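You operate a simulated robot arm through the tools that you are given. There is no shell and no other tool.

You are at the controls of a simulated robot arm. One attempt, no reset.

Task
Plug the wash basin, fill it warm to the line, add two shots of soap and stir to suds.
Fine: use the warm tap, the orange plug and the purple paddle; leave the mixer dial; shut the tap; put the paddle back. Set down upright: purple paddle.

The check looks at the end state, three seconds after you hand in, the way a careful person would. Anything else that was tipped, shoved, dropped, spilled or broken makes it a failure.

Robot
A 7-joint arm with a two-finger parallel gripper, fixed in place. Base frame: the origin is on the floor under the middle of its stand, x ahead of it, y to its left, z up. Readings come in m, degrees, newtons and seconds.
With the tool pointing down near the work surface it reaches from about 0.2 to 0.68 m from the base axis. Its first joint turns from -66.0 to 66.0 degrees. Payload 2.4 kg.
Tool frame: the origin (TCP) lies between the finger pads and is the grasp point; the fingertips stand 0.03 m ahead of it; z points along the fingers, y is the line along which they close. Largest opening 0.094 m; finger width 0.028, thickness 0.01; the body of the gripper, 0.05 by 0.096 m, starts 0.055 m behind the TCP.
Orientation is that of the tool frame in the base frame, as a unit quaternion [x, y, z, w]. With the fingers straight down and closing along the base's y, the tool's x points along the base's -x, its y along +y and its z along -z.

Tools
- The arm moves only by the tool play_rows. Its argument "motion" is a list of rows, each a list of 3 entries, a list of its own where there are three numbers: the shift along the tool's x, y, z in m, then the turn, a rotation vector about the tool's x, y, z in degrees, then the finger opening in m, from 0 to 0.094. In form: [[[x, y, z], [wx, wy, wz], claw], ...]. A call has 1 to 20 rows; each row shifts and turns the commanded pose from where the row before left it, along the tool's axes as they then stand. Each row takes 0.2 s and may step no farther than 0.05 m and 8.6 degrees from the row before; otherwise, or with a gripper value out of range, the whole call is refused. Where a pose cannot be reached the arm comes as near as it can. A force on the tool above 40 N (or 10 N above the force at the start of the call, whichever is more), or a blocked arm, ends the call early, and 0.2 s more pass. Each finger travels about 0.153 m/s and halts on what it meets, pressing with about 43 N; the grip force reading is that of the motor and also rises with nothing between the fingers. The clock runs only during rows and for 0.2 s after the last one: add rows that do not move to give the fingers time. The reply holds the time, the measured pose of the TCP, the force on the tool along the base axes, the opening and the grip force, in the units named above and with some noise, with the torque about the TCP (base axes, N m) and any sound that the robot's microphone picked up, and new pictures: "pictures" is both (left out), scene, wrist or none.
- Cameras (640 x 400 px; columns grow to the right, rows downward): "scene" is fixed at [0.0386, 0.4733, 1.4456]; the picture's right is [-0.80, -0.60, 0.00], its down [-0.31, 0.41, -0.86] and it looks along [0.52, -0.68, -0.52] (base axes); focal length 246 px, centre (320, 200). "wrist" rides on the gripper at [0.076, 0.014, -0.102] in the tool frame; the picture's right is [-0.18, 0.98, 0.00], its down [-0.75, -0.14, -0.64] and it looks along [-0.63, -0.12, 0.77] (tool axes); focal length 243 px, centre (320, 200). There is no depth. A picture from a camera that has moved, and an enlarged one, comes with that camera's place and axes in the base frame and with its lens. The place of the scene camera against the robot may be out by one fixed shift of up to 0.012 m in any direction.
- zoom(camera, box): a new picture of the part [left, top, right, bottom] of that camera's present view, enlarged. No time passes.
- close_job(): hands the job in; it is judged then, once.

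Places have to be worked out from the pictures, the camera data and where the tool is seen. Open the gripper and draw the arm clear of the work before you hand the job in, unless the task says otherwise.

The tools are called after ">>>" by a JSON object that holds its "name" and its "arguments". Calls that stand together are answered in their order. play_rows: Moves the arm, as the interface text tells. Its arguments: {"type":"object","properties":{"motion":{"type":"array","items":{"type":"array"}},"pictures":{"type":"string","enum":["both","scene","wrist","none"]}},"required":["motion"]} The other tools are called the same way: zoom (camera, box) takes an enlarged picture of a part of a camera's view; close_job () hands the job in.

At the start:

```text
t: 0.0
position: [0.3399, -0.0722, 1.3535]
tool_rot: [0.0, 1.0, 0.0, 0.002]
ft_force: [-0.2, 0.2, -0.4]
wrist_torque: [-0.03, 0.01, -0.01]
gripper_width: 0.0941
grip_force: 0.1
```

scene: 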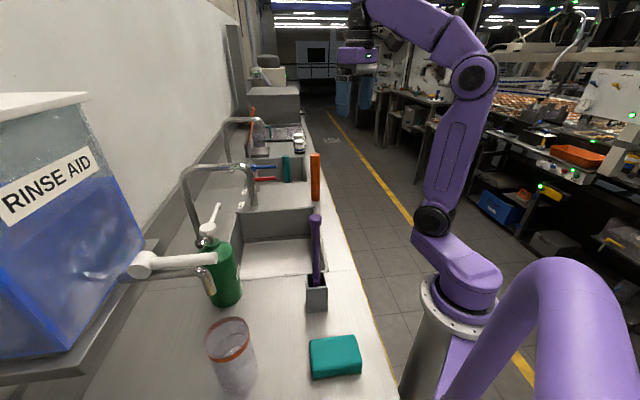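
wrist: 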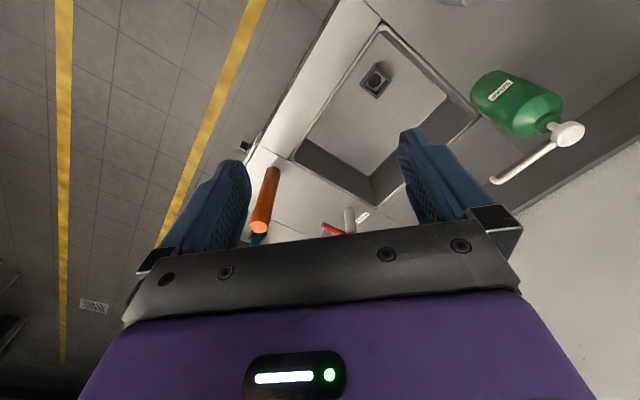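

I'll look closely at the scene before moving: the taps, plug, paddle, soap pump, and the dial.

>>> {"name": "zoom", "arguments": {"camera": "scene", "box": [170, 90, 370, 215]}}

>>> {"name": "zoom", "arguments": {"camera": "scene", "box": [100, 180, 400, 400]}}

>>> {"name": "zoom", "arguments": {"camera": "wrist", "box": [230, 0, 640, 260]}}

>>> {"name": "zoom", "arguments": {"camera": "scene", "box": [0, 80, 180, 400]}}

```text
3.20 times, centred on (270, 152) of scene
camera zoom: at [0.0386, 0.4733, 1.4456], right [-0.8, -0.6, 0.0], down [-0.31, 0.41, -0.86], along [0.52, -0.68, -0.52], focal length 786 px, centre (480, 352)
```

zoom: 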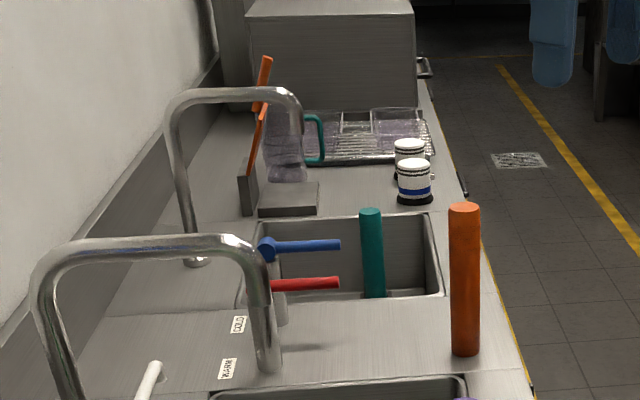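

```text
1.82 times, centred on (250, 290) of scene
camera zoom: at [0.0386, 0.4733, 1.4456], right [-0.8, -0.6, 0.0], down [-0.31, 0.41, -0.86], along [0.52, -0.68, -0.52], focal length 447 px, centre (447, 36)
```

zoom: 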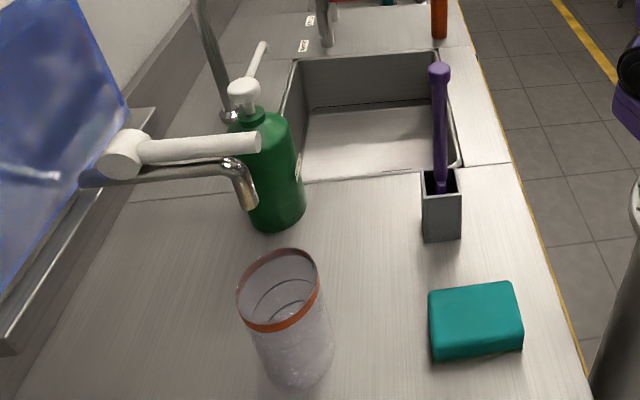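

```text
1.54 times, centred on (435, 130) of wrist
camera zoom: at [0.2638, -0.0583, 1.4558], right [0.18, 0.98, 0.0], down [0.75, -0.14, 0.64], along [0.63, -0.12, -0.76], focal length 373 px, centre (143, 308)
```

zoom: 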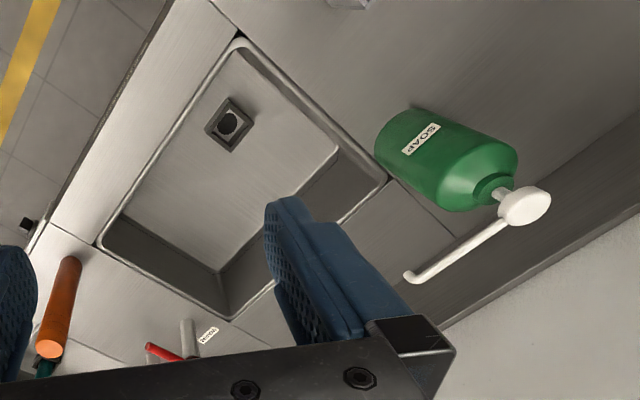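

```text
1.25 times, centred on (90, 240) of scene
camera zoom: at [0.0386, 0.4733, 1.4456], right [-0.8, -0.6, 0.0], down [-0.31, 0.41, -0.86], along [0.52, -0.68, -0.52], focal length 307 px, centre (608, 150)
```

zoom: 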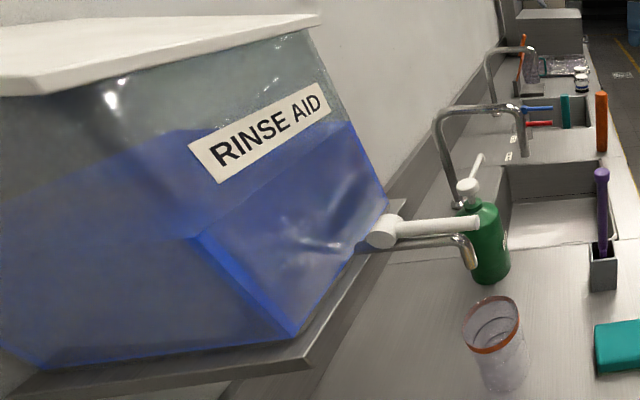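

The counter appears to run diagonally (about 45°) in front of the robot, with the basin in the middle. I'll turn the tool 45° about its axis so the wrist camera faces the wall squarely.

>>> {"name": "play_rows", "arguments": {"motion": [[[0, 0, 0], [0, 0, -7.5], 0.094], [[0, 0, 0], [0, 0, -7.5], 0.094], [[0, 0, 0], [0, 0, -7.5], 0.094], [[0, 0, 0], [0, 0, -7.5], 0.094], [[0, 0, 0], [0, 0, -7.5], 0.094], [[0, 0, 0], [0, 0, -7.5], 0.094], [[0, 0, 0], [0, 0, 0], 0.094], [[0, 0, 0], [0, 0, 0], 0.094]]}}

```text
t: 1.8
position: [0.3411, -0.072, 1.3536]
tool_rot: [-0.383, 0.924, -0.001, 0.002]
ft_force: [0.3, 0.4, -0.3]
wrist_torque: [0.02, 0.04, -0.03]
gripper_width: 0.0941
grip_force: 0.1
camera wrist: at [0.2761, -0.1163, 1.4556], right [-0.57, 0.82, 0.0], down [0.63, 0.43, 0.64], along [0.53, 0.36, -0.76], focal length 243 px, centre (320, 200)
```

scene: 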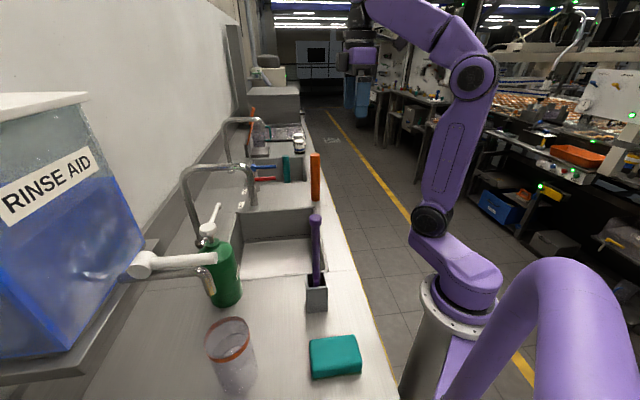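
wrist: 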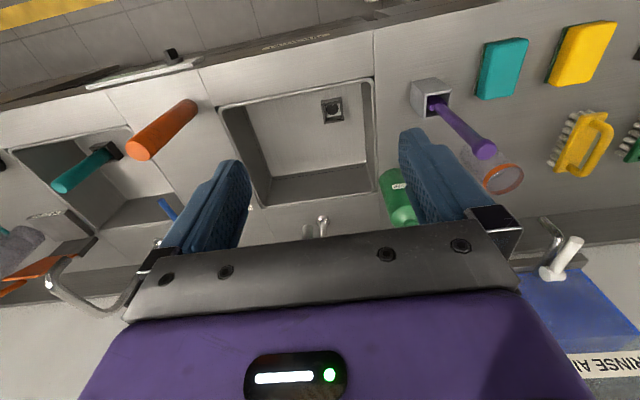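

The basin, drain, orange plug, and paddle holder are now visible from above. I'll zoom into the parts to get accurate pixel locations and read details.

>>> {"name": "zoom", "arguments": {"camera": "wrist", "box": [200, 60, 400, 250]}}

>>> {"name": "zoom", "arguments": {"camera": "wrist", "box": [0, 60, 220, 310]}}

>>> {"name": "zoom", "arguments": {"camera": "wrist", "box": [360, 0, 640, 250]}}

>>> {"name": "zoom", "arguments": {"camera": "scene", "box": [175, 150, 275, 250]}}

>>> {"name": "zoom", "arguments": {"camera": "scene", "box": [225, 180, 345, 320]}}

```text
2.11 times, centred on (300, 155) of wrist
camera zoom: at [0.2761, -0.1163, 1.4556], right [-0.57, 0.82, 0.0], down [0.63, 0.43, 0.64], along [0.53, 0.36, -0.76], focal length 511 px, centre (362, 295)
```

zoom: 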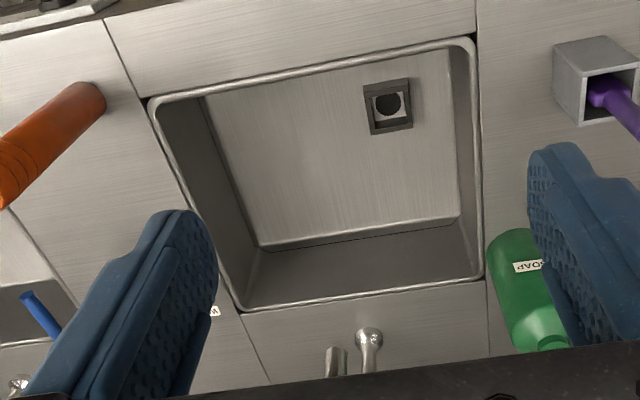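

```text
1.60 times, centred on (110, 185) of wrist
camera zoom: at [0.2761, -0.1163, 1.4556], right [-0.57, 0.82, 0.0], down [0.63, 0.43, 0.64], along [0.53, 0.36, -0.76], focal length 388 px, centre (656, 224)
```

zoom: 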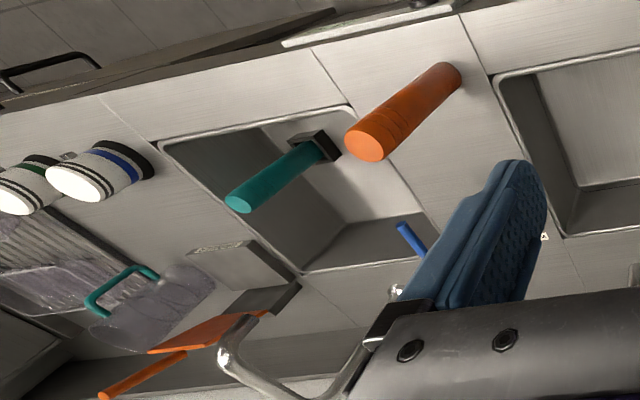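

```text
1.60 times, centred on (500, 125) of wrist
camera zoom: at [0.2761, -0.1163, 1.4556], right [-0.57, 0.82, 0.0], down [0.63, 0.43, 0.64], along [0.53, 0.36, -0.76], focal length 388 px, centre (32, 320)
```

zoom: 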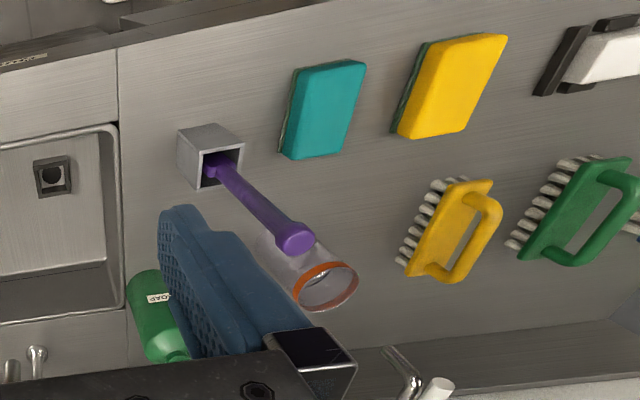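

```text
4.00 times, centred on (225, 200) of scene
camera zoom: at [0.0386, 0.4733, 1.4456], right [-0.8, -0.6, 0.0], down [-0.31, 0.41, -0.86], along [0.52, -0.68, -0.52], focal length 982 px, centre (700, 200)
```

zoom: 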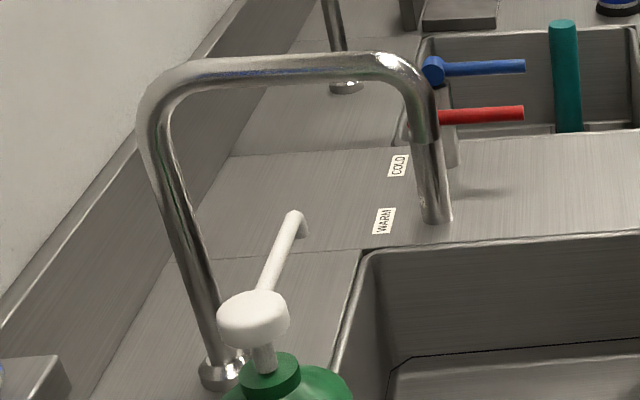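

```text
2.86 times, centred on (285, 250) of scene
camera zoom: at [0.0386, 0.4733, 1.4456], right [-0.8, -0.6, 0.0], down [-0.31, 0.41, -0.86], along [0.52, -0.68, -0.52], focal length 702 px, centre (420, 57)
```

zoom: 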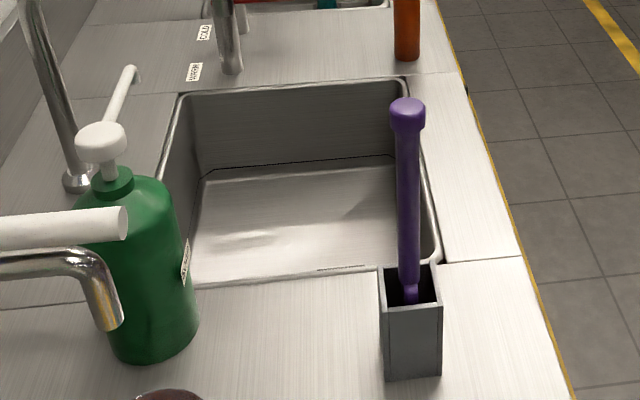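

The drain appears at about (0.46, 0.05, 0.77) in the front/near corner of the basin, and the plug's base is at about (0.60, -0.25, 0.90), roughly 0.19 tall. Next I move over the basin toward the wall to see the tap levers, spout and pump.

>>> {"name": "play_rows", "arguments": {"motion": [[[-0.0267, -0.0263, 0], [0, 0, 0], 0.094], [[-0.0267, -0.0263, 0], [0, 0, 0], 0.094], [[-0.0267, -0.0263, 0], [0, 0, 0], 0.094], [[-0.0267, -0.0263, 0], [0, 0, 0], 0.094], [[-0.0267, -0.0263, 0], [0, 0, 0], 0.094], [[-0.0267, -0.0263, 0], [0, 0, 0], 0.094], [[0, 0, 0], [0, 0, 0], 0.094], [[0, 0, 0], [0, 0, 0], 0.094]]}}

```text
t: 3.6
position: [0.4618, -0.0561, 1.3366]
tool_rot: [-0.383, 0.924, -0.002, 0.002]
ft_force: [0.2, 1.2, 0.6]
wrist_torque: [-0.03, -0.03, -0.01]
gripper_width: 0.0936
grip_force: 0.1
out of reach, approached as far as the arm can: row 1, 2, 3, 4, 5, 6
camera wrist: at [0.3967, -0.0989, 1.4388], right [-0.56, 0.83, 0.0], down [0.63, 0.43, 0.64], along [0.53, 0.36, -0.76], focal length 243 px, centre (320, 200)
```

scene: 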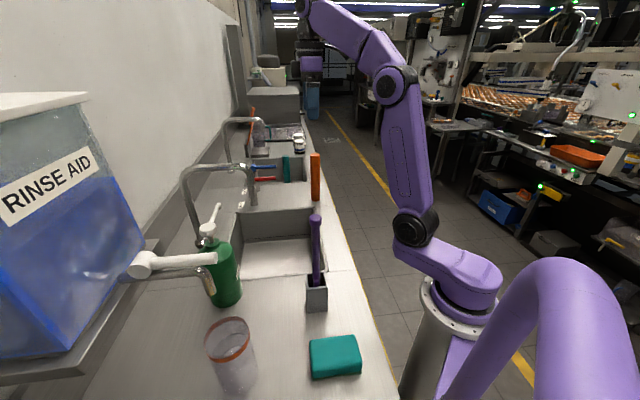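
wrist: 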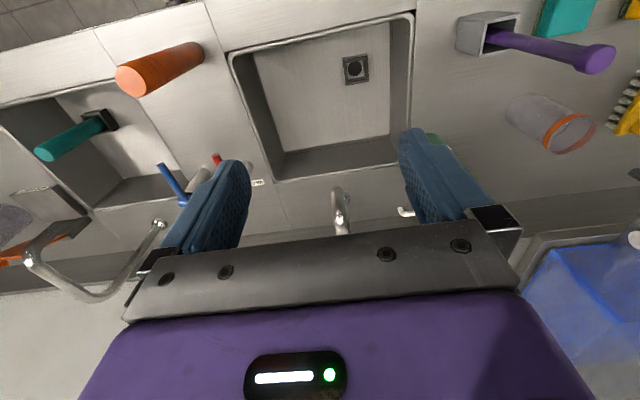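

The arm is at its reach limit at this height, so I'll come down to see whether it reaches the commanded position, and look again.

>>> {"name": "play_rows", "arguments": {"motion": [[[0, 0, 0.04], [0, 0, 0], 0.094], [[0, 0, 0.04], [0, 0, 0], 0.094], [[0, 0, 0.04], [0, 0, 0], 0.094], [[0, 0, 0], [0, 0, 0], 0.094], [[0, 0, 0], [0, 0, 0], 0.094]], "pictures": "wrist"}}

```text
t: 4.8
position: [0.463, -0.0525, 1.2182]
tool_rot: [-0.382, 0.924, -0.001, 0.002]
ft_force: [-0.4, -0.1, -0.1]
wrist_torque: [0.0, -0.01, 0.0]
gripper_width: 0.0942
grip_force: 0.1
camera wrist: at [0.3984, -0.0974, 1.3198], right [-0.56, 0.83, 0.0], down [0.63, 0.43, 0.64], along [0.53, 0.36, -0.76], focal length 243 px, centre (320, 200)
```

wrist: 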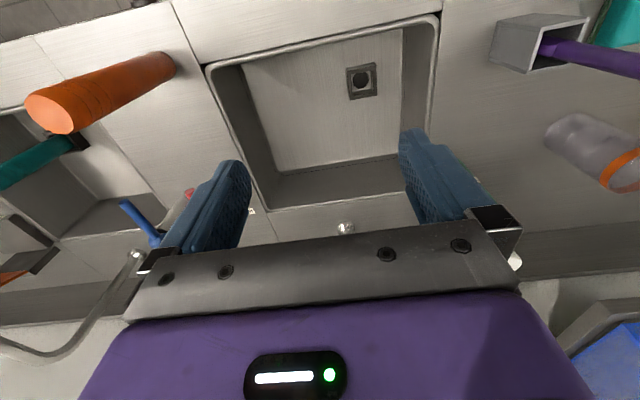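

Commanded pose follows the clamped pose. I'll zoom in here for precise measurement of drain, basin corners, plug, taps.

>>> {"name": "zoom", "arguments": {"camera": "wrist", "box": [190, 0, 450, 165]}}

>>> {"name": "zoom", "arguments": {"camera": "wrist", "box": [0, 40, 260, 260]}}

>>> {"name": "zoom", "arguments": {"camera": "wrist", "box": [440, 0, 640, 250]}}

>>> {"name": "zoom", "arguments": {"camera": "wrist", "box": [240, 150, 420, 250]}}

```text
2.42 times, centred on (320, 82) of wrist
camera zoom: at [0.3984, -0.0974, 1.3198], right [-0.56, 0.83, 0.0], down [0.63, 0.43, 0.64], along [0.53, 0.36, -0.76], focal length 588 px, centre (320, 485)
```

zoom: 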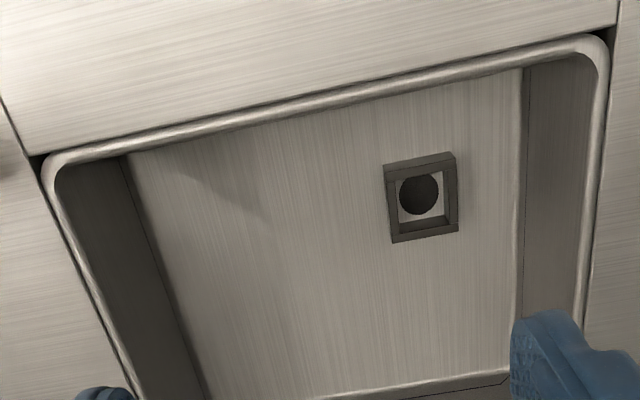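

```text
1.82 times, centred on (130, 150) of wrist
camera zoom: at [0.3984, -0.0974, 1.3198], right [-0.56, 0.83, 0.0], down [0.63, 0.43, 0.64], along [0.53, 0.36, -0.76], focal length 441 px, centre (666, 291)
```

zoom: 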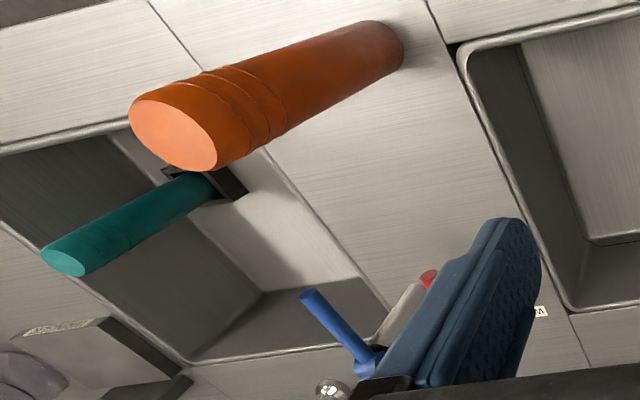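

```text
1.60 times, centred on (540, 125) of wrist
camera zoom: at [0.3984, -0.0974, 1.3198], right [-0.56, 0.83, 0.0], down [0.63, 0.43, 0.64], along [0.53, 0.36, -0.76], focal length 388 px, centre (-32, 320)
```

zoom: 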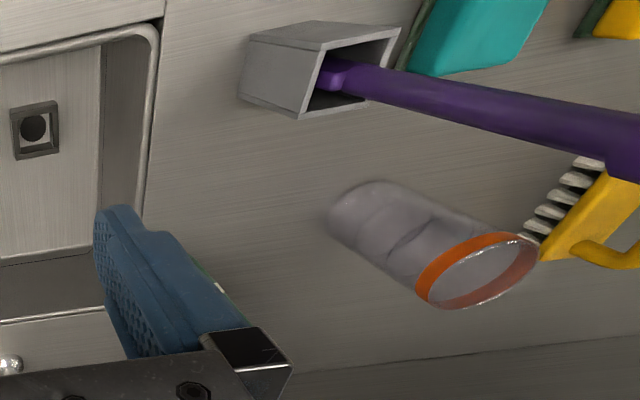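

```text
3.56 times, centred on (330, 200) of wrist
camera zoom: at [0.3984, -0.0974, 1.3198], right [-0.56, 0.83, 0.0], down [0.63, 0.43, 0.64], along [0.53, 0.36, -0.76], focal length 863 px, centre (284, 200)
```

zoom: 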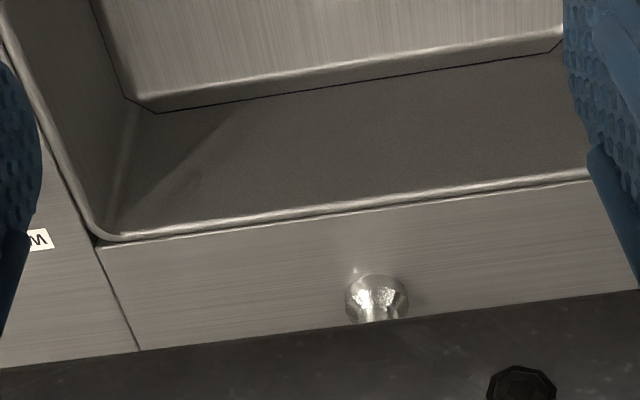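

Let me look closely at the basin's walls for the fill line in the scene view.

>>> {"name": "zoom", "arguments": {"camera": "scene", "box": [235, 195, 325, 285]}}

>>> {"name": "zoom", "arguments": {"camera": "wrist", "box": [230, 10, 330, 80]}}

>>> {"name": "zoom", "arguments": {"camera": "wrist", "box": [330, 40, 450, 120]}}

```text
4.44 times, centred on (280, 240) of scene
camera zoom: at [0.0386, 0.4733, 1.4456], right [-0.8, -0.6, 0.0], down [-0.31, 0.41, -0.86], along [0.52, -0.68, -0.52], focal length 1092 px, centre (498, 22)
```

zoom: 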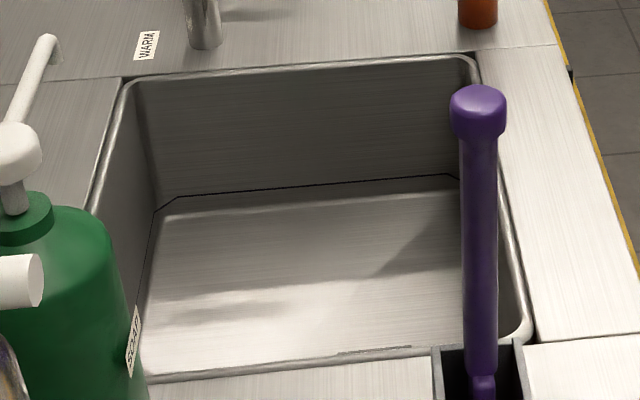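

```text
5.71 times, centred on (280, 45) of wrist
camera zoom: at [0.3984, -0.0974, 1.3198], right [-0.56, 0.83, 0.0], down [0.63, 0.43, 0.64], along [0.53, 0.36, -0.76], focal length 1386 px, centre (549, 1086)
```

zoom: 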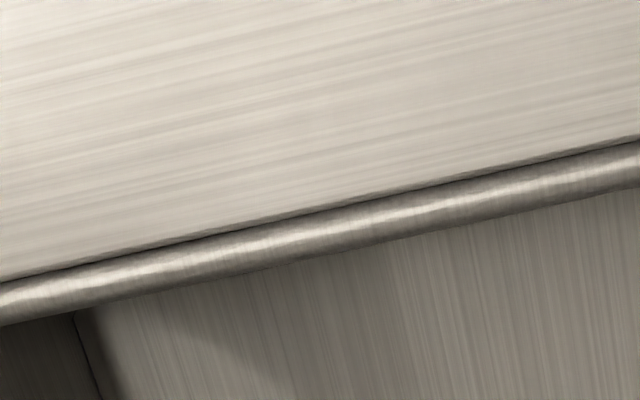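

```text
5.00 times, centred on (390, 80) of wrist
camera zoom: at [0.3984, -0.0974, 1.3198], right [-0.56, 0.83, 0.0], down [0.63, 0.43, 0.64], along [0.53, 0.36, -0.76], focal length 1213 px, centre (-30, 800)
```

zoom: 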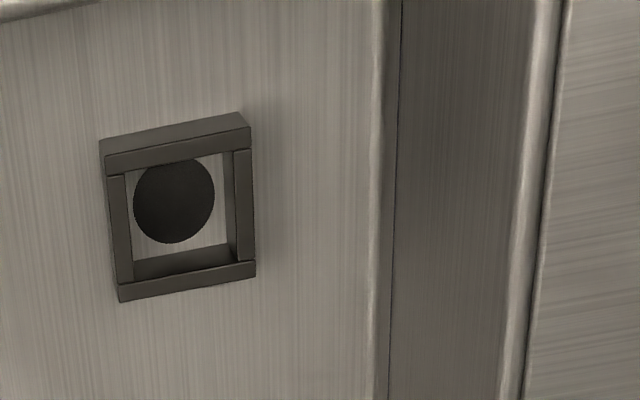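

No fill line is visible on the walls seen so far. I'll rotate the tool 90° in place so the camera looks back along the counter, to see the near wall, soap pump and its nozzle.

>>> {"name": "play_rows", "arguments": {"motion": [[[0, 0, 0], [0, 0, -8.2], 0.094], [[0, 0, 0], [0, 0, -8.2], 0.094], [[0, 0, 0], [0, 0, -8.2], 0.094], [[0, 0, 0], [0, 0, -8.2], 0.094], [[0, 0, 0], [0, 0, -8.2], 0.094], [[0, 0, 0], [0, 0, -8.2], 0.094], [[0, 0, 0], [0, 0, -8.2], 0.094], [[0, 0, 0], [0, 0, -8.2], 0.094], [[0, 0, 0], [0, 0, -8.2], 0.094], [[0, 0, 0], [0, 0, -8.2], 0.094], [[0, 0, 0], [0, 0, -8.0], 0.094], [[0, 0, 0], [0, 0, 0], 0.094], [[0, 0, 0], [0, 0, 0], 0.094]]}}

```text
t: 7.6
position: [0.4637, -0.053, 1.2163]
tool_rot: [0.924, -0.382, 0.003, -0.001]
ft_force: [0.7, 0.5, -0.7]
wrist_torque: [0.02, 0.0, 0.0]
gripper_width: 0.0937
grip_force: 0.1
camera wrist: at [0.5073, -0.1185, 1.3194], right [-0.82, -0.57, 0.0], down [-0.44, 0.63, 0.64], along [-0.36, 0.53, -0.77], focal length 243 px, centre (320, 200)
```

scene: 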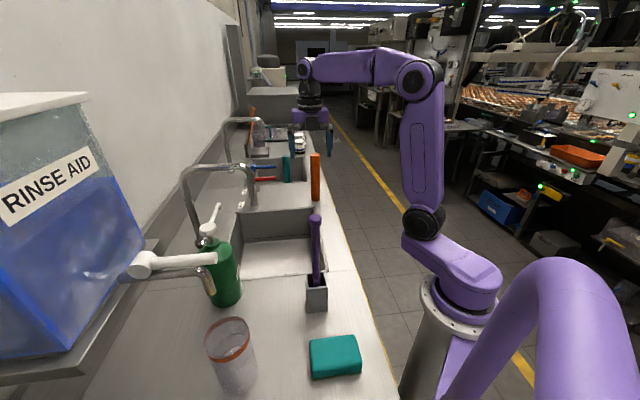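
wrist: 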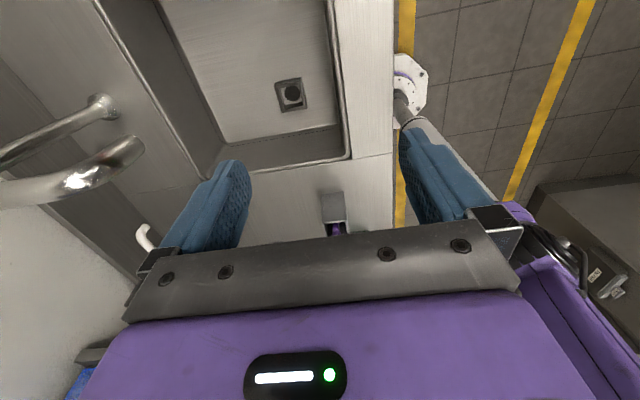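

The near inner wall shows no mark either. I'll rotate another 90° to look at the inner face of the front wall.

>>> {"name": "play_rows", "arguments": {"motion": [[[0, 0, 0], [0, 0, -8.2], 0.094], [[0, 0, 0], [0, 0, -8.2], 0.094], [[0, 0, 0], [0, 0, -8.2], 0.094], [[0, 0, 0], [0, 0, -8.2], 0.094], [[0, 0, 0], [0, 0, -8.2], 0.094], [[0, 0, 0], [0, 0, -8.2], 0.094], [[0, 0, 0], [0, 0, -8.2], 0.094], [[0, 0, 0], [0, 0, -8.2], 0.094], [[0, 0, 0], [0, 0, -8.2], 0.094], [[0, 0, 0], [0, 0, -8.2], 0.094], [[0, 0, 0], [0, 0, -8.0], 0.094], [[0, 0, 0], [0, 0, 0], 0.094], [[0, 0, 0], [0, 0, 0], 0.094]], "pictures": "wrist"}}

```text
t: 10.4
position: [0.4632, -0.0534, 1.2169]
tool_rot: [1.0, 0.012, 0.002, 0.0]
ft_force: [-0.1, 0.3, -0.2]
wrist_torque: [0.01, -0.01, 0.0]
gripper_width: 0.0941
grip_force: 0.0
out of reach, approached as far as the arm can: row 7, 8, 9, 10, 11
camera wrist: at [0.5394, -0.0671, 1.3195], right [-0.16, -0.99, 0.0], down [-0.76, 0.12, 0.64], along [-0.63, 0.1, -0.77], focal length 243 px, centre (320, 200)
```

wrist: 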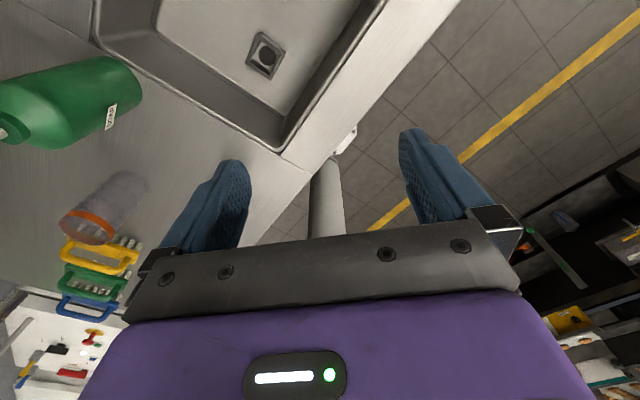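

>>> {"name": "zoom", "arguments": {"camera": "wrist", "box": [90, 0, 400, 180]}}

>>> {"name": "zoom", "arguments": {"camera": "wrist", "box": [250, 0, 390, 150]}}

```text
2.06 times, centred on (245, 90) of wrist
camera zoom: at [0.5394, -0.0671, 1.3195], right [-0.16, -0.99, 0.0], down [-0.76, 0.12, 0.64], along [-0.63, 0.1, -0.77], focal length 501 px, centre (475, 427)
```

zoom: 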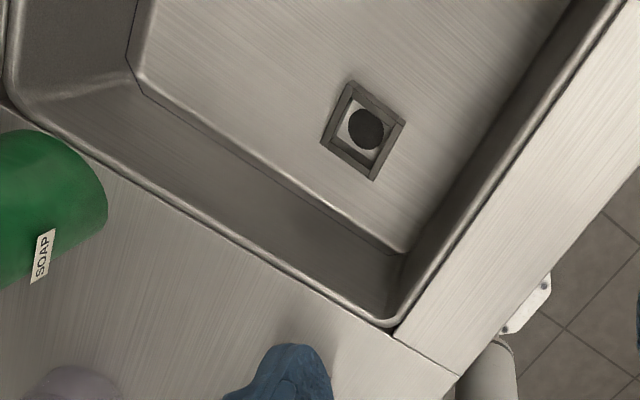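

```text
2.67 times, centred on (320, 75) of wrist
camera zoom: at [0.5394, -0.0671, 1.3195], right [-0.16, -0.99, 0.0], down [-0.76, 0.12, 0.64], along [-0.63, 0.1, -0.77], focal length 647 px, centre (320, 533)
```

zoom: 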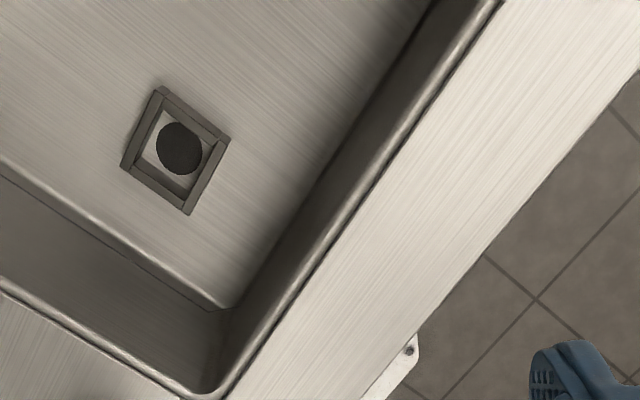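

>>> {"name": "zoom", "arguments": {"camera": "wrist", "box": [90, 20, 190, 80]}}

>>> {"name": "zoom", "arguments": {"camera": "wrist", "box": [200, 80, 320, 155]}}

>>> {"name": "zoom", "arguments": {"camera": "wrist", "box": [300, 0, 400, 80]}}

>>> {"name": "zoom", "arguments": {"camera": "wrist", "box": [0, 40, 180, 160]}}

```text
6.40 times, centred on (140, 50) of wrist
camera zoom: at [0.5394, -0.0671, 1.3195], right [-0.16, -0.99, 0.0], down [-0.76, 0.12, 0.64], along [-0.63, 0.1, -0.77], focal length 1553 px, centre (1472, 1160)
```

zoom: 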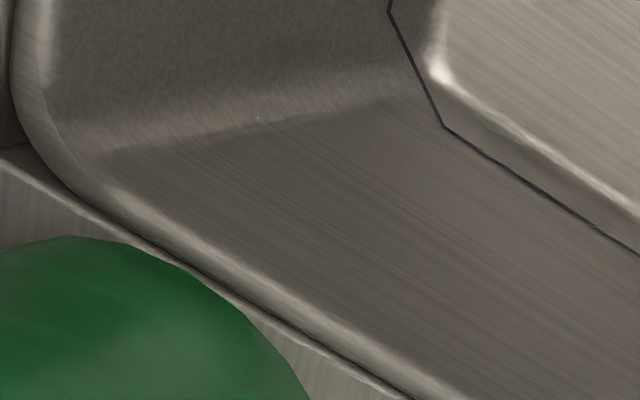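

```text
5.33 times, centred on (260, 118) of wrist
camera zoom: at [0.5394, -0.0671, 1.3195], right [-0.16, -0.99, 0.0], down [-0.76, 0.12, 0.64], along [-0.63, 0.1, -0.77], focal length 1294 px, centre (640, 640)
```

zoom: 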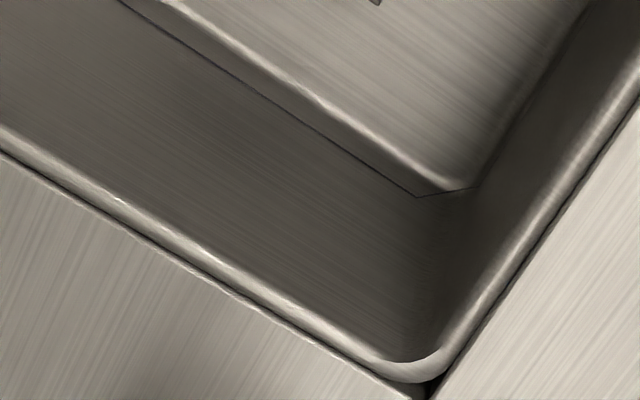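

```text
5.00 times, centred on (350, 40) of wrist
camera zoom: at [0.5394, -0.0671, 1.3195], right [-0.16, -0.99, 0.0], down [-0.76, 0.12, 0.64], along [-0.63, 0.1, -0.77], focal length 1213 px, centre (170, 1000)
```

zoom: 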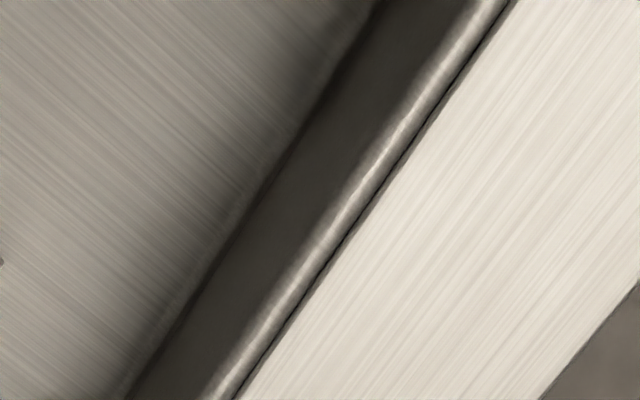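

```text
3.33 times, centred on (90, 100) of wrist
camera zoom: at [0.5394, -0.0671, 1.3195], right [-0.16, -0.99, 0.0], down [-0.76, 0.12, 0.64], along [-0.63, 0.1, -0.77], focal length 809 px, centre (1087, 533)
```

zoom: 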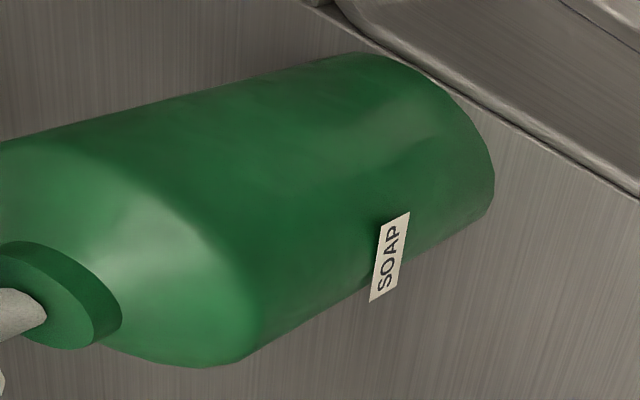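

A crisp dark line runs around the walls just above the floor fillet: I triangulate floor z≈0.745, counter z≈0.90, fill line z≈0.787. The nozzle tip of the soap is over the basin at about (0.57, 0.20, 1.10). Now I turn the tool back to look at the tap levers.

>>> {"name": "play_rows", "arguments": {"motion": [[[0, 0, 0], [0, 0, 8.5], 0.094], [[0, 0, 0], [0, 0, 8.5], 0.094], [[0, 0, 0], [0, 0, 8.5], 0.094], [[0, 0, 0], [0, 0, 8.5], 0.094], [[0, 0, 0], [0, 0, 8.5], 0.094], [[0, 0, 0], [0, 0, 8.5], 0.094], [[0, 0, 0], [0, 0, 8.5], 0.094], [[0, 0, 0], [0, 0, 8.5], 0.094], [[0, 0, 0], [0, 0, 8.5], 0.094], [[0, 0, 0], [0, 0, 8.5], 0.094], [[0, 0, 0], [0, 0, 8.5], 0.094], [[0, 0, 0], [0, 0, 8.5], 0.094], [[0, 0, 0], [0, 0, 8.5], 0.094], [[0, 0, 0], [0, 0, 8.5], 0.094], [[0, 0, 0], [0, 0, 8.5], 0.094], [[0, 0, 0], [0, 0, 8.5], 0.094], [[0, 0, 0], [0, -8, 0], 0.094], [[0, 0, 0], [0, -8, 0], 0.094], [[0, 0, 0], [0, -8, 0], 0.094], [[0, 0, 0], [0, 0, 0], 0.094]]}}

```text
t: 14.6
position: [0.4635, -0.0558, 1.2165]
tool_rot: [-0.377, 0.902, 0.079, 0.194]
ft_force: [-0.2, 0.3, 0.7]
wrist_torque: [0.02, -0.02, 0.01]
gripper_width: 0.0938
grip_force: 0.1
camera wrist: at [0.3746, -0.1248, 1.279], right [-0.58, 0.81, 0.07], down [0.4, 0.2, 0.9], along [0.71, 0.55, -0.44], focal length 243 px, centre (320, 200)
```

scene: 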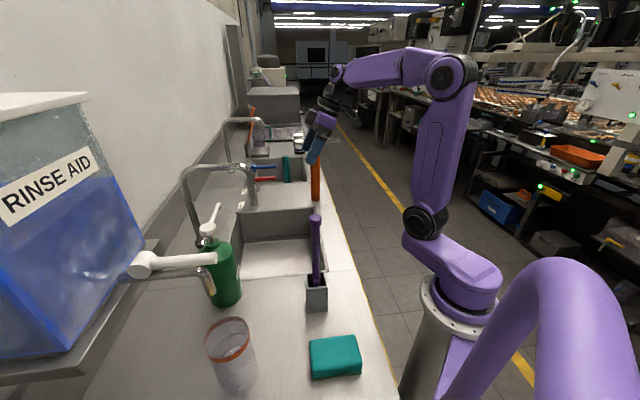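
wrist: 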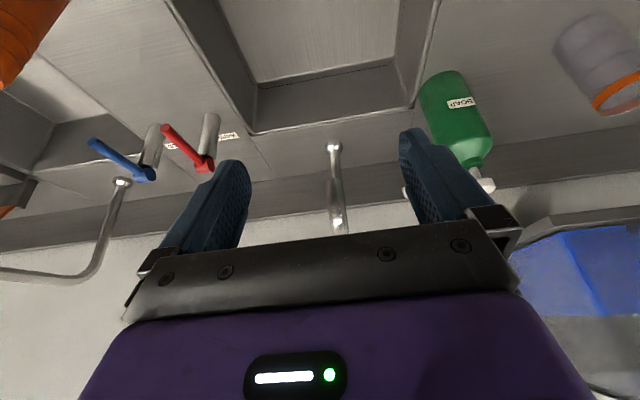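

>>> {"name": "zoom", "arguments": {"camera": "wrist", "box": [60, 90, 260, 230]}}

>>> {"name": "zoom", "arguments": {"camera": "wrist", "box": [280, 50, 640, 250]}}

```text
2.86 times, centred on (160, 160) of wrist
camera zoom: at [0.3746, -0.1248, 1.279], right [-0.58, 0.81, 0.07], down [0.4, 0.2, 0.9], along [0.71, 0.55, -0.44], focal length 693 px, centre (777, 314)
```

zoom: 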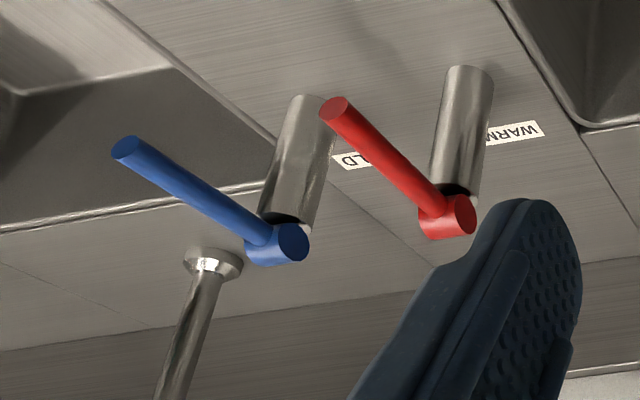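

```text
1.78 times, centred on (460, 150) of wrist
camera zoom: at [0.3746, -0.1248, 1.279], right [-0.58, 0.81, 0.07], down [0.4, 0.2, 0.9], along [0.71, 0.55, -0.44], focal length 431 px, centre (71, 289)
```

zoom: 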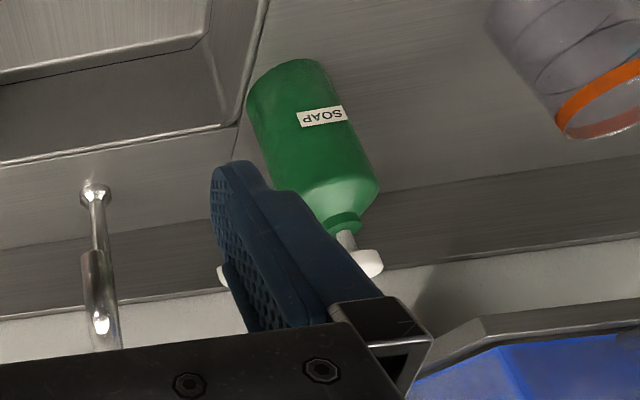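

Both taps are grey posts with horizontal-axis hubs; each lever points forward (toward the robot), horizontally, with the warm one red at about p-side nearer the wash basin. Now I untilt and move to the front side of the orange plug at grip height.

>>> {"name": "play_rows", "arguments": {"motion": [[[0, 0, 0], [0, 8, 0], 0.094], [[0, 0, 0], [0, 8, 0], 0.094], [[0, 0, 0], [0, 8, 0], 0.094], [[0.0185, -0.03, 0.0196], [0, 0, 0], 0.094], [[0.0185, -0.03, 0.0196], [0, 0, 0], 0.094], [[0.0185, -0.03, 0.0196], [0, 0, 0], 0.094], [[0.0185, -0.03, 0.0196], [0, 0, 0], 0.094], [[0.0185, -0.03, 0.0196], [0, 0, 0], 0.094], [[0.0185, -0.03, 0.0196], [0, 0, 0], 0.094], [[0.0185, -0.03, 0.0196], [0, 0, 0], 0.094], [[0.0185, -0.03, 0.0196], [0, 0, 0], 0.094], [[0, 0, 0], [0, 0, 0], 0.094], [[0, 0, 0], [0, 0, 0], 0.094]]}}

```text
t: 17.4
position: [0.5325, -0.3278, 1.0612]
tool_rot: [-0.386, 0.922, -0.001, 0.002]
ft_force: [0.3, 0.7, -0.6]
wrist_torque: [0.01, 0.0, 0.01]
gripper_width: 0.094
grip_force: 0.1
camera wrist: at [0.4672, -0.373, 1.1633], right [-0.57, 0.82, 0.0], down [0.63, 0.44, 0.64], along [0.53, 0.37, -0.76], focal length 243 px, centre (320, 200)
```

scene: 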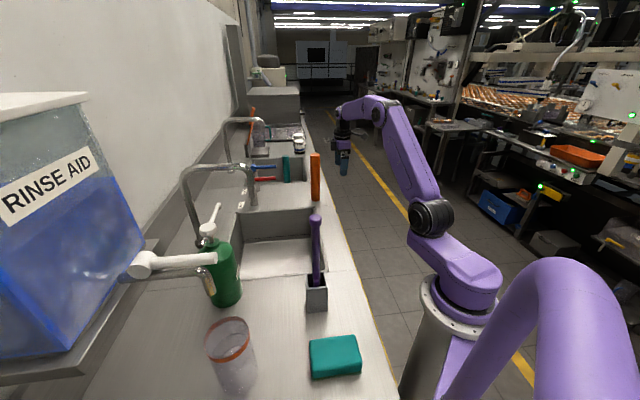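
wrist: 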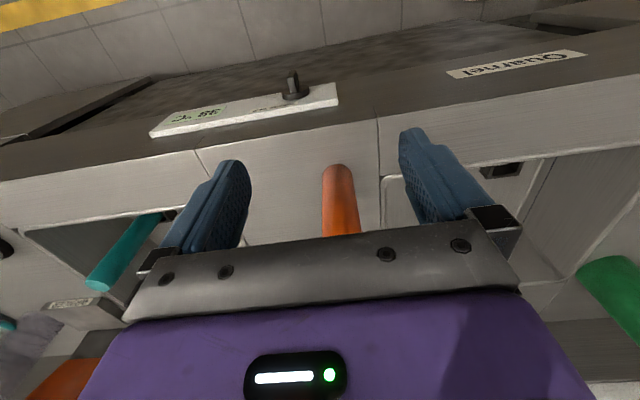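

The front face carries a panel with the mixer dial (to be left alone), and the plug is straight ahead between the fingers. I'll zoom to measure plug alignment.

>>> {"name": "zoom", "arguments": {"camera": "wrist", "box": [220, 130, 420, 250]}}

>>> {"name": "zoom", "arguments": {"camera": "wrist", "box": [140, 40, 600, 160]}}

```text
3.20 times, centred on (320, 190) of wrist
camera zoom: at [0.4672, -0.373, 1.1633], right [-0.57, 0.82, 0.0], down [0.63, 0.44, 0.64], along [0.53, 0.37, -0.76], focal length 776 px, centre (320, 232)
```

zoom: 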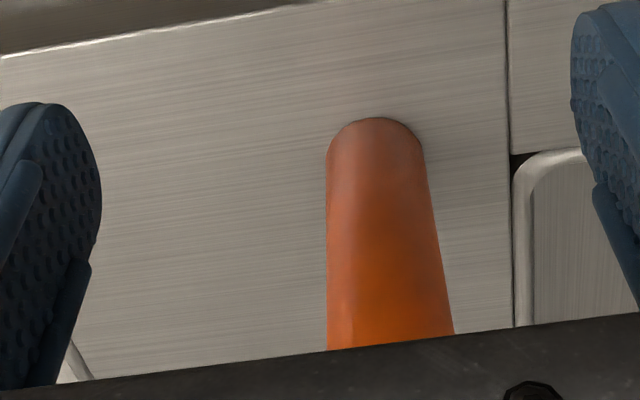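

```text
1.39 times, centred on (370, 100) of wrist
camera zoom: at [0.4672, -0.373, 1.1633], right [-0.57, 0.82, 0.0], down [0.63, 0.44, 0.64], along [0.53, 0.37, -0.76], focal length 338 px, centre (250, 339)
```

zoom: 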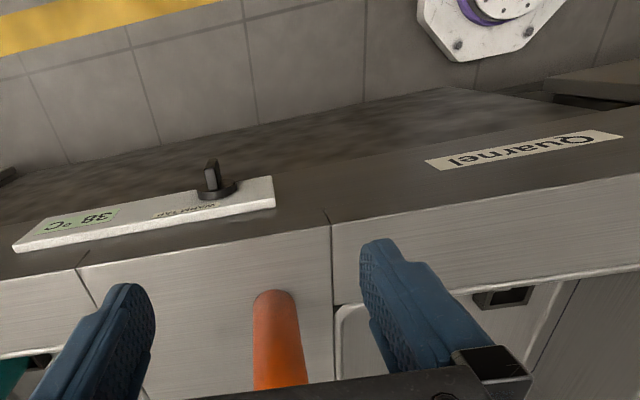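

The plug (≈4 cm diameter) is centred about 5 mm to the side of my approach line and 10.5 cm ahead. I move in so the fingers straddle it.

>>> {"name": "play_rows", "arguments": {"motion": [[[-0.026, 0.0012, 0], [0, 0, 0], 0.094], [[-0.026, 0.0012, 0], [0, 0, 0], 0.094], [[-0.026, 0.0012, 0], [0, 0, 0], 0.094], [[-0.0265, 0.0012, 0], [0, 0, 0], 0.094], [[0, 0, 0], [0, 0, 0], 0.094], [[0, 0, 0], [0, 0, 0], 0.094]]}}

```text
t: 18.8
position: [0.6017, -0.2486, 1.0606]
tool_rot: [-0.387, 0.922, 0.0, 0.003]
ft_force: [-0.2, 1.0, 0.2]
wrist_torque: [-0.01, 0.0, -0.04]
gripper_width: 0.0938
grip_force: 0.2
camera wrist: at [0.5375, -0.2938, 1.1626], right [-0.57, 0.82, 0.0], down [0.63, 0.44, 0.64], along [0.53, 0.37, -0.76], focal length 243 px, centre (320, 200)
```

scene: 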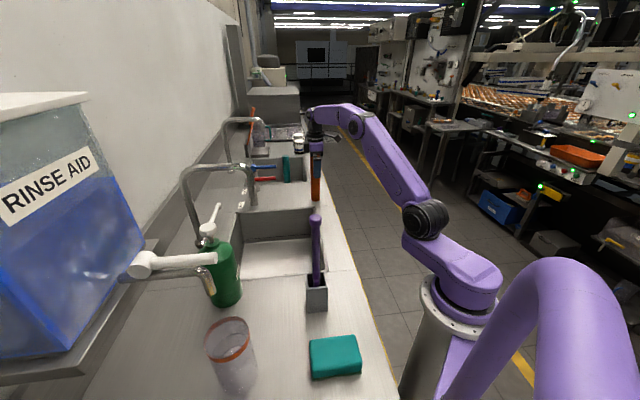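
wrist: 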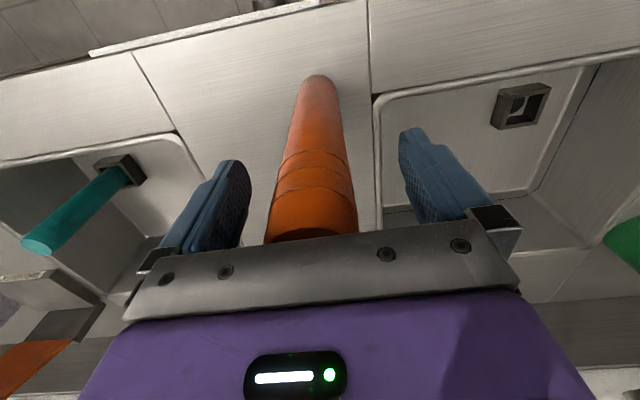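

The plug sits centred between the pads. I close the fingers on it.

>>> {"name": "play_rows", "arguments": {"motion": [[[0, 0, 0], [0, 0, 0], 0.03], [[0, 0, 0], [0, 0, 0], 0.03], [[0, 0, 0], [0, 0, 0], 0.03], [[0, 0, 0], [0, 0, 0], 0.03]], "pictures": "wrist"}}

```text
t: 19.8
position: [0.6015, -0.2491, 1.0608]
tool_rot: [-0.386, 0.922, 0.0, 0.002]
ft_force: [0.3, 0.3, 0.0]
wrist_torque: [-0.14, -0.09, 0.0]
gripper_width: 0.0396
grip_force: 43.5
camera wrist: at [0.5374, -0.294, 1.1626], right [-0.57, 0.82, 0.0], down [0.63, 0.44, 0.64], along [0.53, 0.37, -0.76], focal length 243 px, centre (320, 200)
```

wrist: 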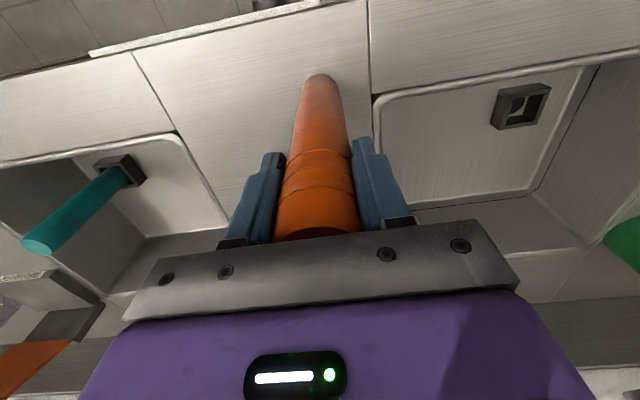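

Firm grip at 39.6 mm. I lift the plug and carry it over the basin toward the drain socket, staying above the rim.

>>> {"name": "play_rows", "arguments": {"motion": [[[0, 0, -0.025], [0, 0, 0], 0.03], [[0, 0, -0.03], [0, 0, 0], 0.03], [[0, 0, 0], [0, 0, 0], 0.03], [[-0.0147, 0.0393, 0], [0, 0, 0], 0.03], [[-0.0147, 0.0393, 0], [0, 0, 0], 0.03], [[-0.0147, 0.0393, 0], [0, 0, 0], 0.03], [[-0.0147, 0.0393, 0], [0, 0, 0], 0.03], [[-0.0147, 0.0393, 0], [0, 0, 0], 0.03], [[-0.0147, 0.0393, 0], [0, 0, 0], 0.03], [[-0.0147, 0.0393, 0], [0, 0, 0], 0.03], [[-0.0147, 0.0393, 0], [0, 0, 0], 0.03], [[0, 0, 0], [0, 0, 0], 0.03], [[0, 0, 0], [0, 0, 0], 0.03]]}}

```text
t: 22.6
position: [0.4604, 0.0543, 1.1158]
tool_rot: [-0.386, 0.922, -0.001, 0.003]
ft_force: [0.1, 0.4, -3.4]
wrist_torque: [-0.03, -0.04, 0.01]
gripper_width: 0.0393
grip_force: 43.1
camera wrist: at [0.3954, 0.0089, 1.2168], right [-0.57, 0.82, 0.0], down [0.63, 0.44, 0.64], along [0.53, 0.37, -0.76], focal length 243 px, centre (320, 200)
```

scene: 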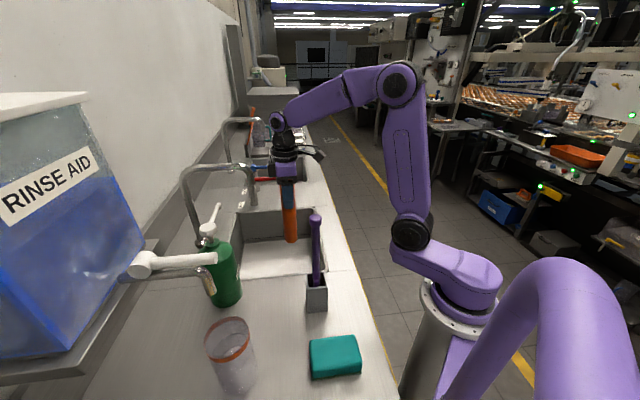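
wrist: 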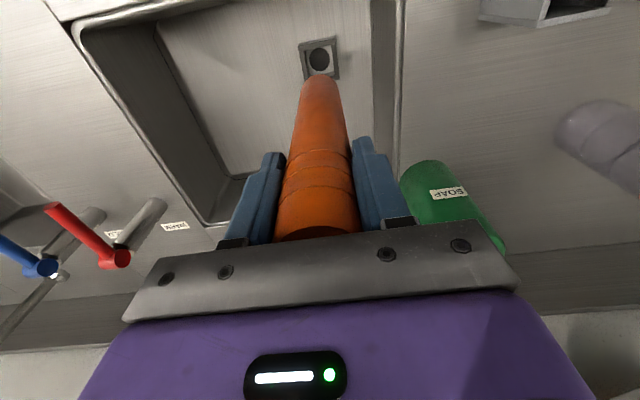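

The plug hangs nearly above the drain socket. I zoom to measure the alignment precisely.

>>> {"name": "zoom", "arguments": {"camera": "wrist", "box": [280, 25, 360, 125]}}

>>> {"name": "zoom", "arguments": {"camera": "wrist", "box": [0, 180, 240, 300]}}

```text
4.00 times, centred on (320, 75) of wrist
camera zoom: at [0.3954, 0.0089, 1.2168], right [-0.57, 0.82, 0.0], down [0.63, 0.44, 0.64], along [0.53, 0.37, -0.76], focal length 970 px, centre (320, 700)
```

zoom: 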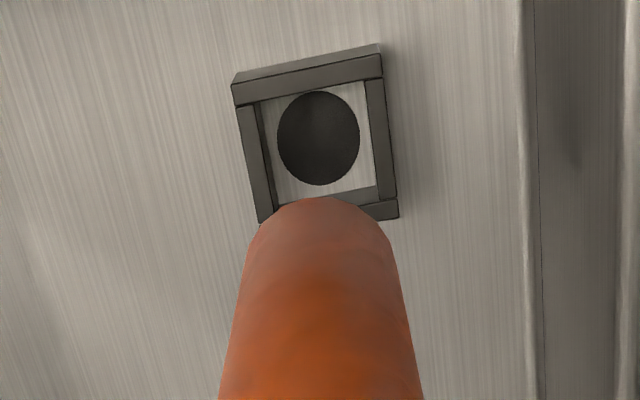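

```text
2.67 times, centred on (120, 240) of wrist
camera zoom: at [0.3954, 0.0089, 1.2168], right [-0.57, 0.82, 0.0], down [0.63, 0.44, 0.64], along [0.53, 0.37, -0.76], focal length 647 px, centre (853, 93)
```

zoom: 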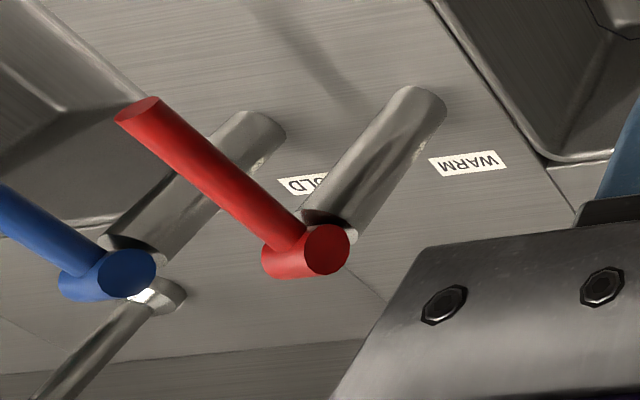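

The drain centre works out to about (0.464, 0.0555); the plug needs a shift of about 4 mm. I correct and descend to roughly 4 cm above the socket, then check again.

>>> {"name": "play_rows", "arguments": {"motion": [[[-0.0037, -0.002, 0.01], [0, 0, 0], 0.03], [[0, 0, 0.035], [0, 0, 0], 0.03], [[0, 0, 0.035], [0, 0, 0], 0.03], [[0, 0, 0.035], [0, 0, 0], 0.03], [[0, 0, 0.035], [0, 0, 0], 0.03], [[0, 0, 0], [0, 0, 0], 0.03], [[0, 0, 0], [0, 0, 0], 0.03]]}}

>>> {"name": "zoom", "arguments": {"camera": "wrist", "box": [280, 25, 360, 125]}}

```text
t: 24.2
position: [0.4657, 0.0549, 0.9651]
tool_rot: [-0.387, 0.922, -0.001, 0.003]
ft_force: [-0.1, -0.3, -4.1]
wrist_torque: [-0.02, 0.0, 0.03]
gripper_width: 0.0394
grip_force: 43.4
camera wrist: at [0.4005, 0.0102, 1.0676], right [-0.57, 0.82, 0.0], down [0.63, 0.44, 0.64], along [0.53, 0.37, -0.76], focal length 243 px, centre (320, 200)
```

scene: 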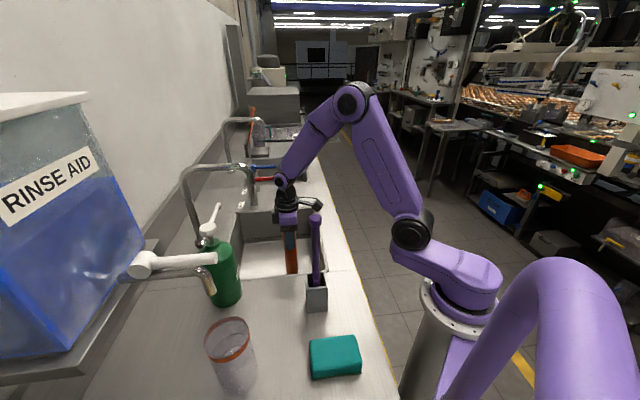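
wrist: 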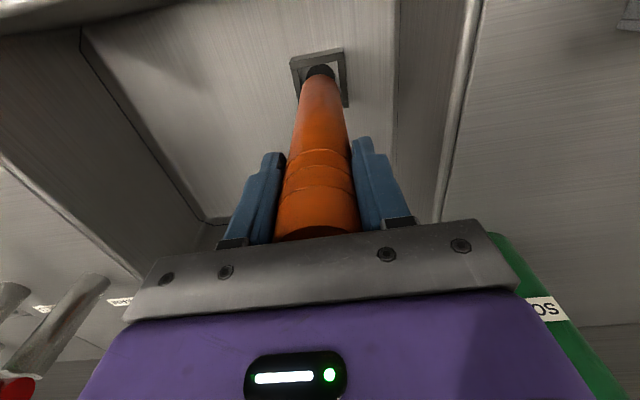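

```text
4.00 times, centred on (320, 75) of wrist
camera zoom: at [0.4005, 0.0102, 1.0676], right [-0.57, 0.82, 0.0], down [0.63, 0.44, 0.64], along [0.53, 0.37, -0.76], focal length 970 px, centre (320, 700)
```

zoom: 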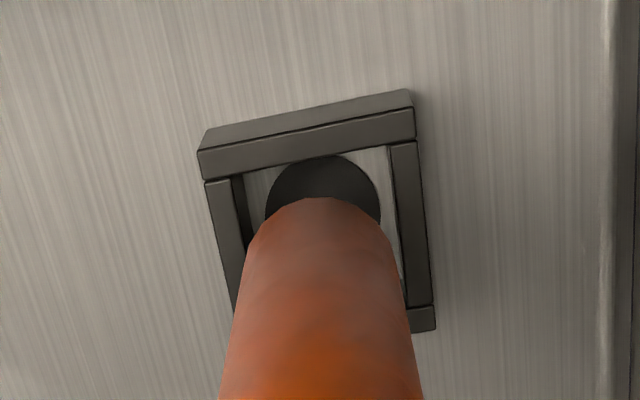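

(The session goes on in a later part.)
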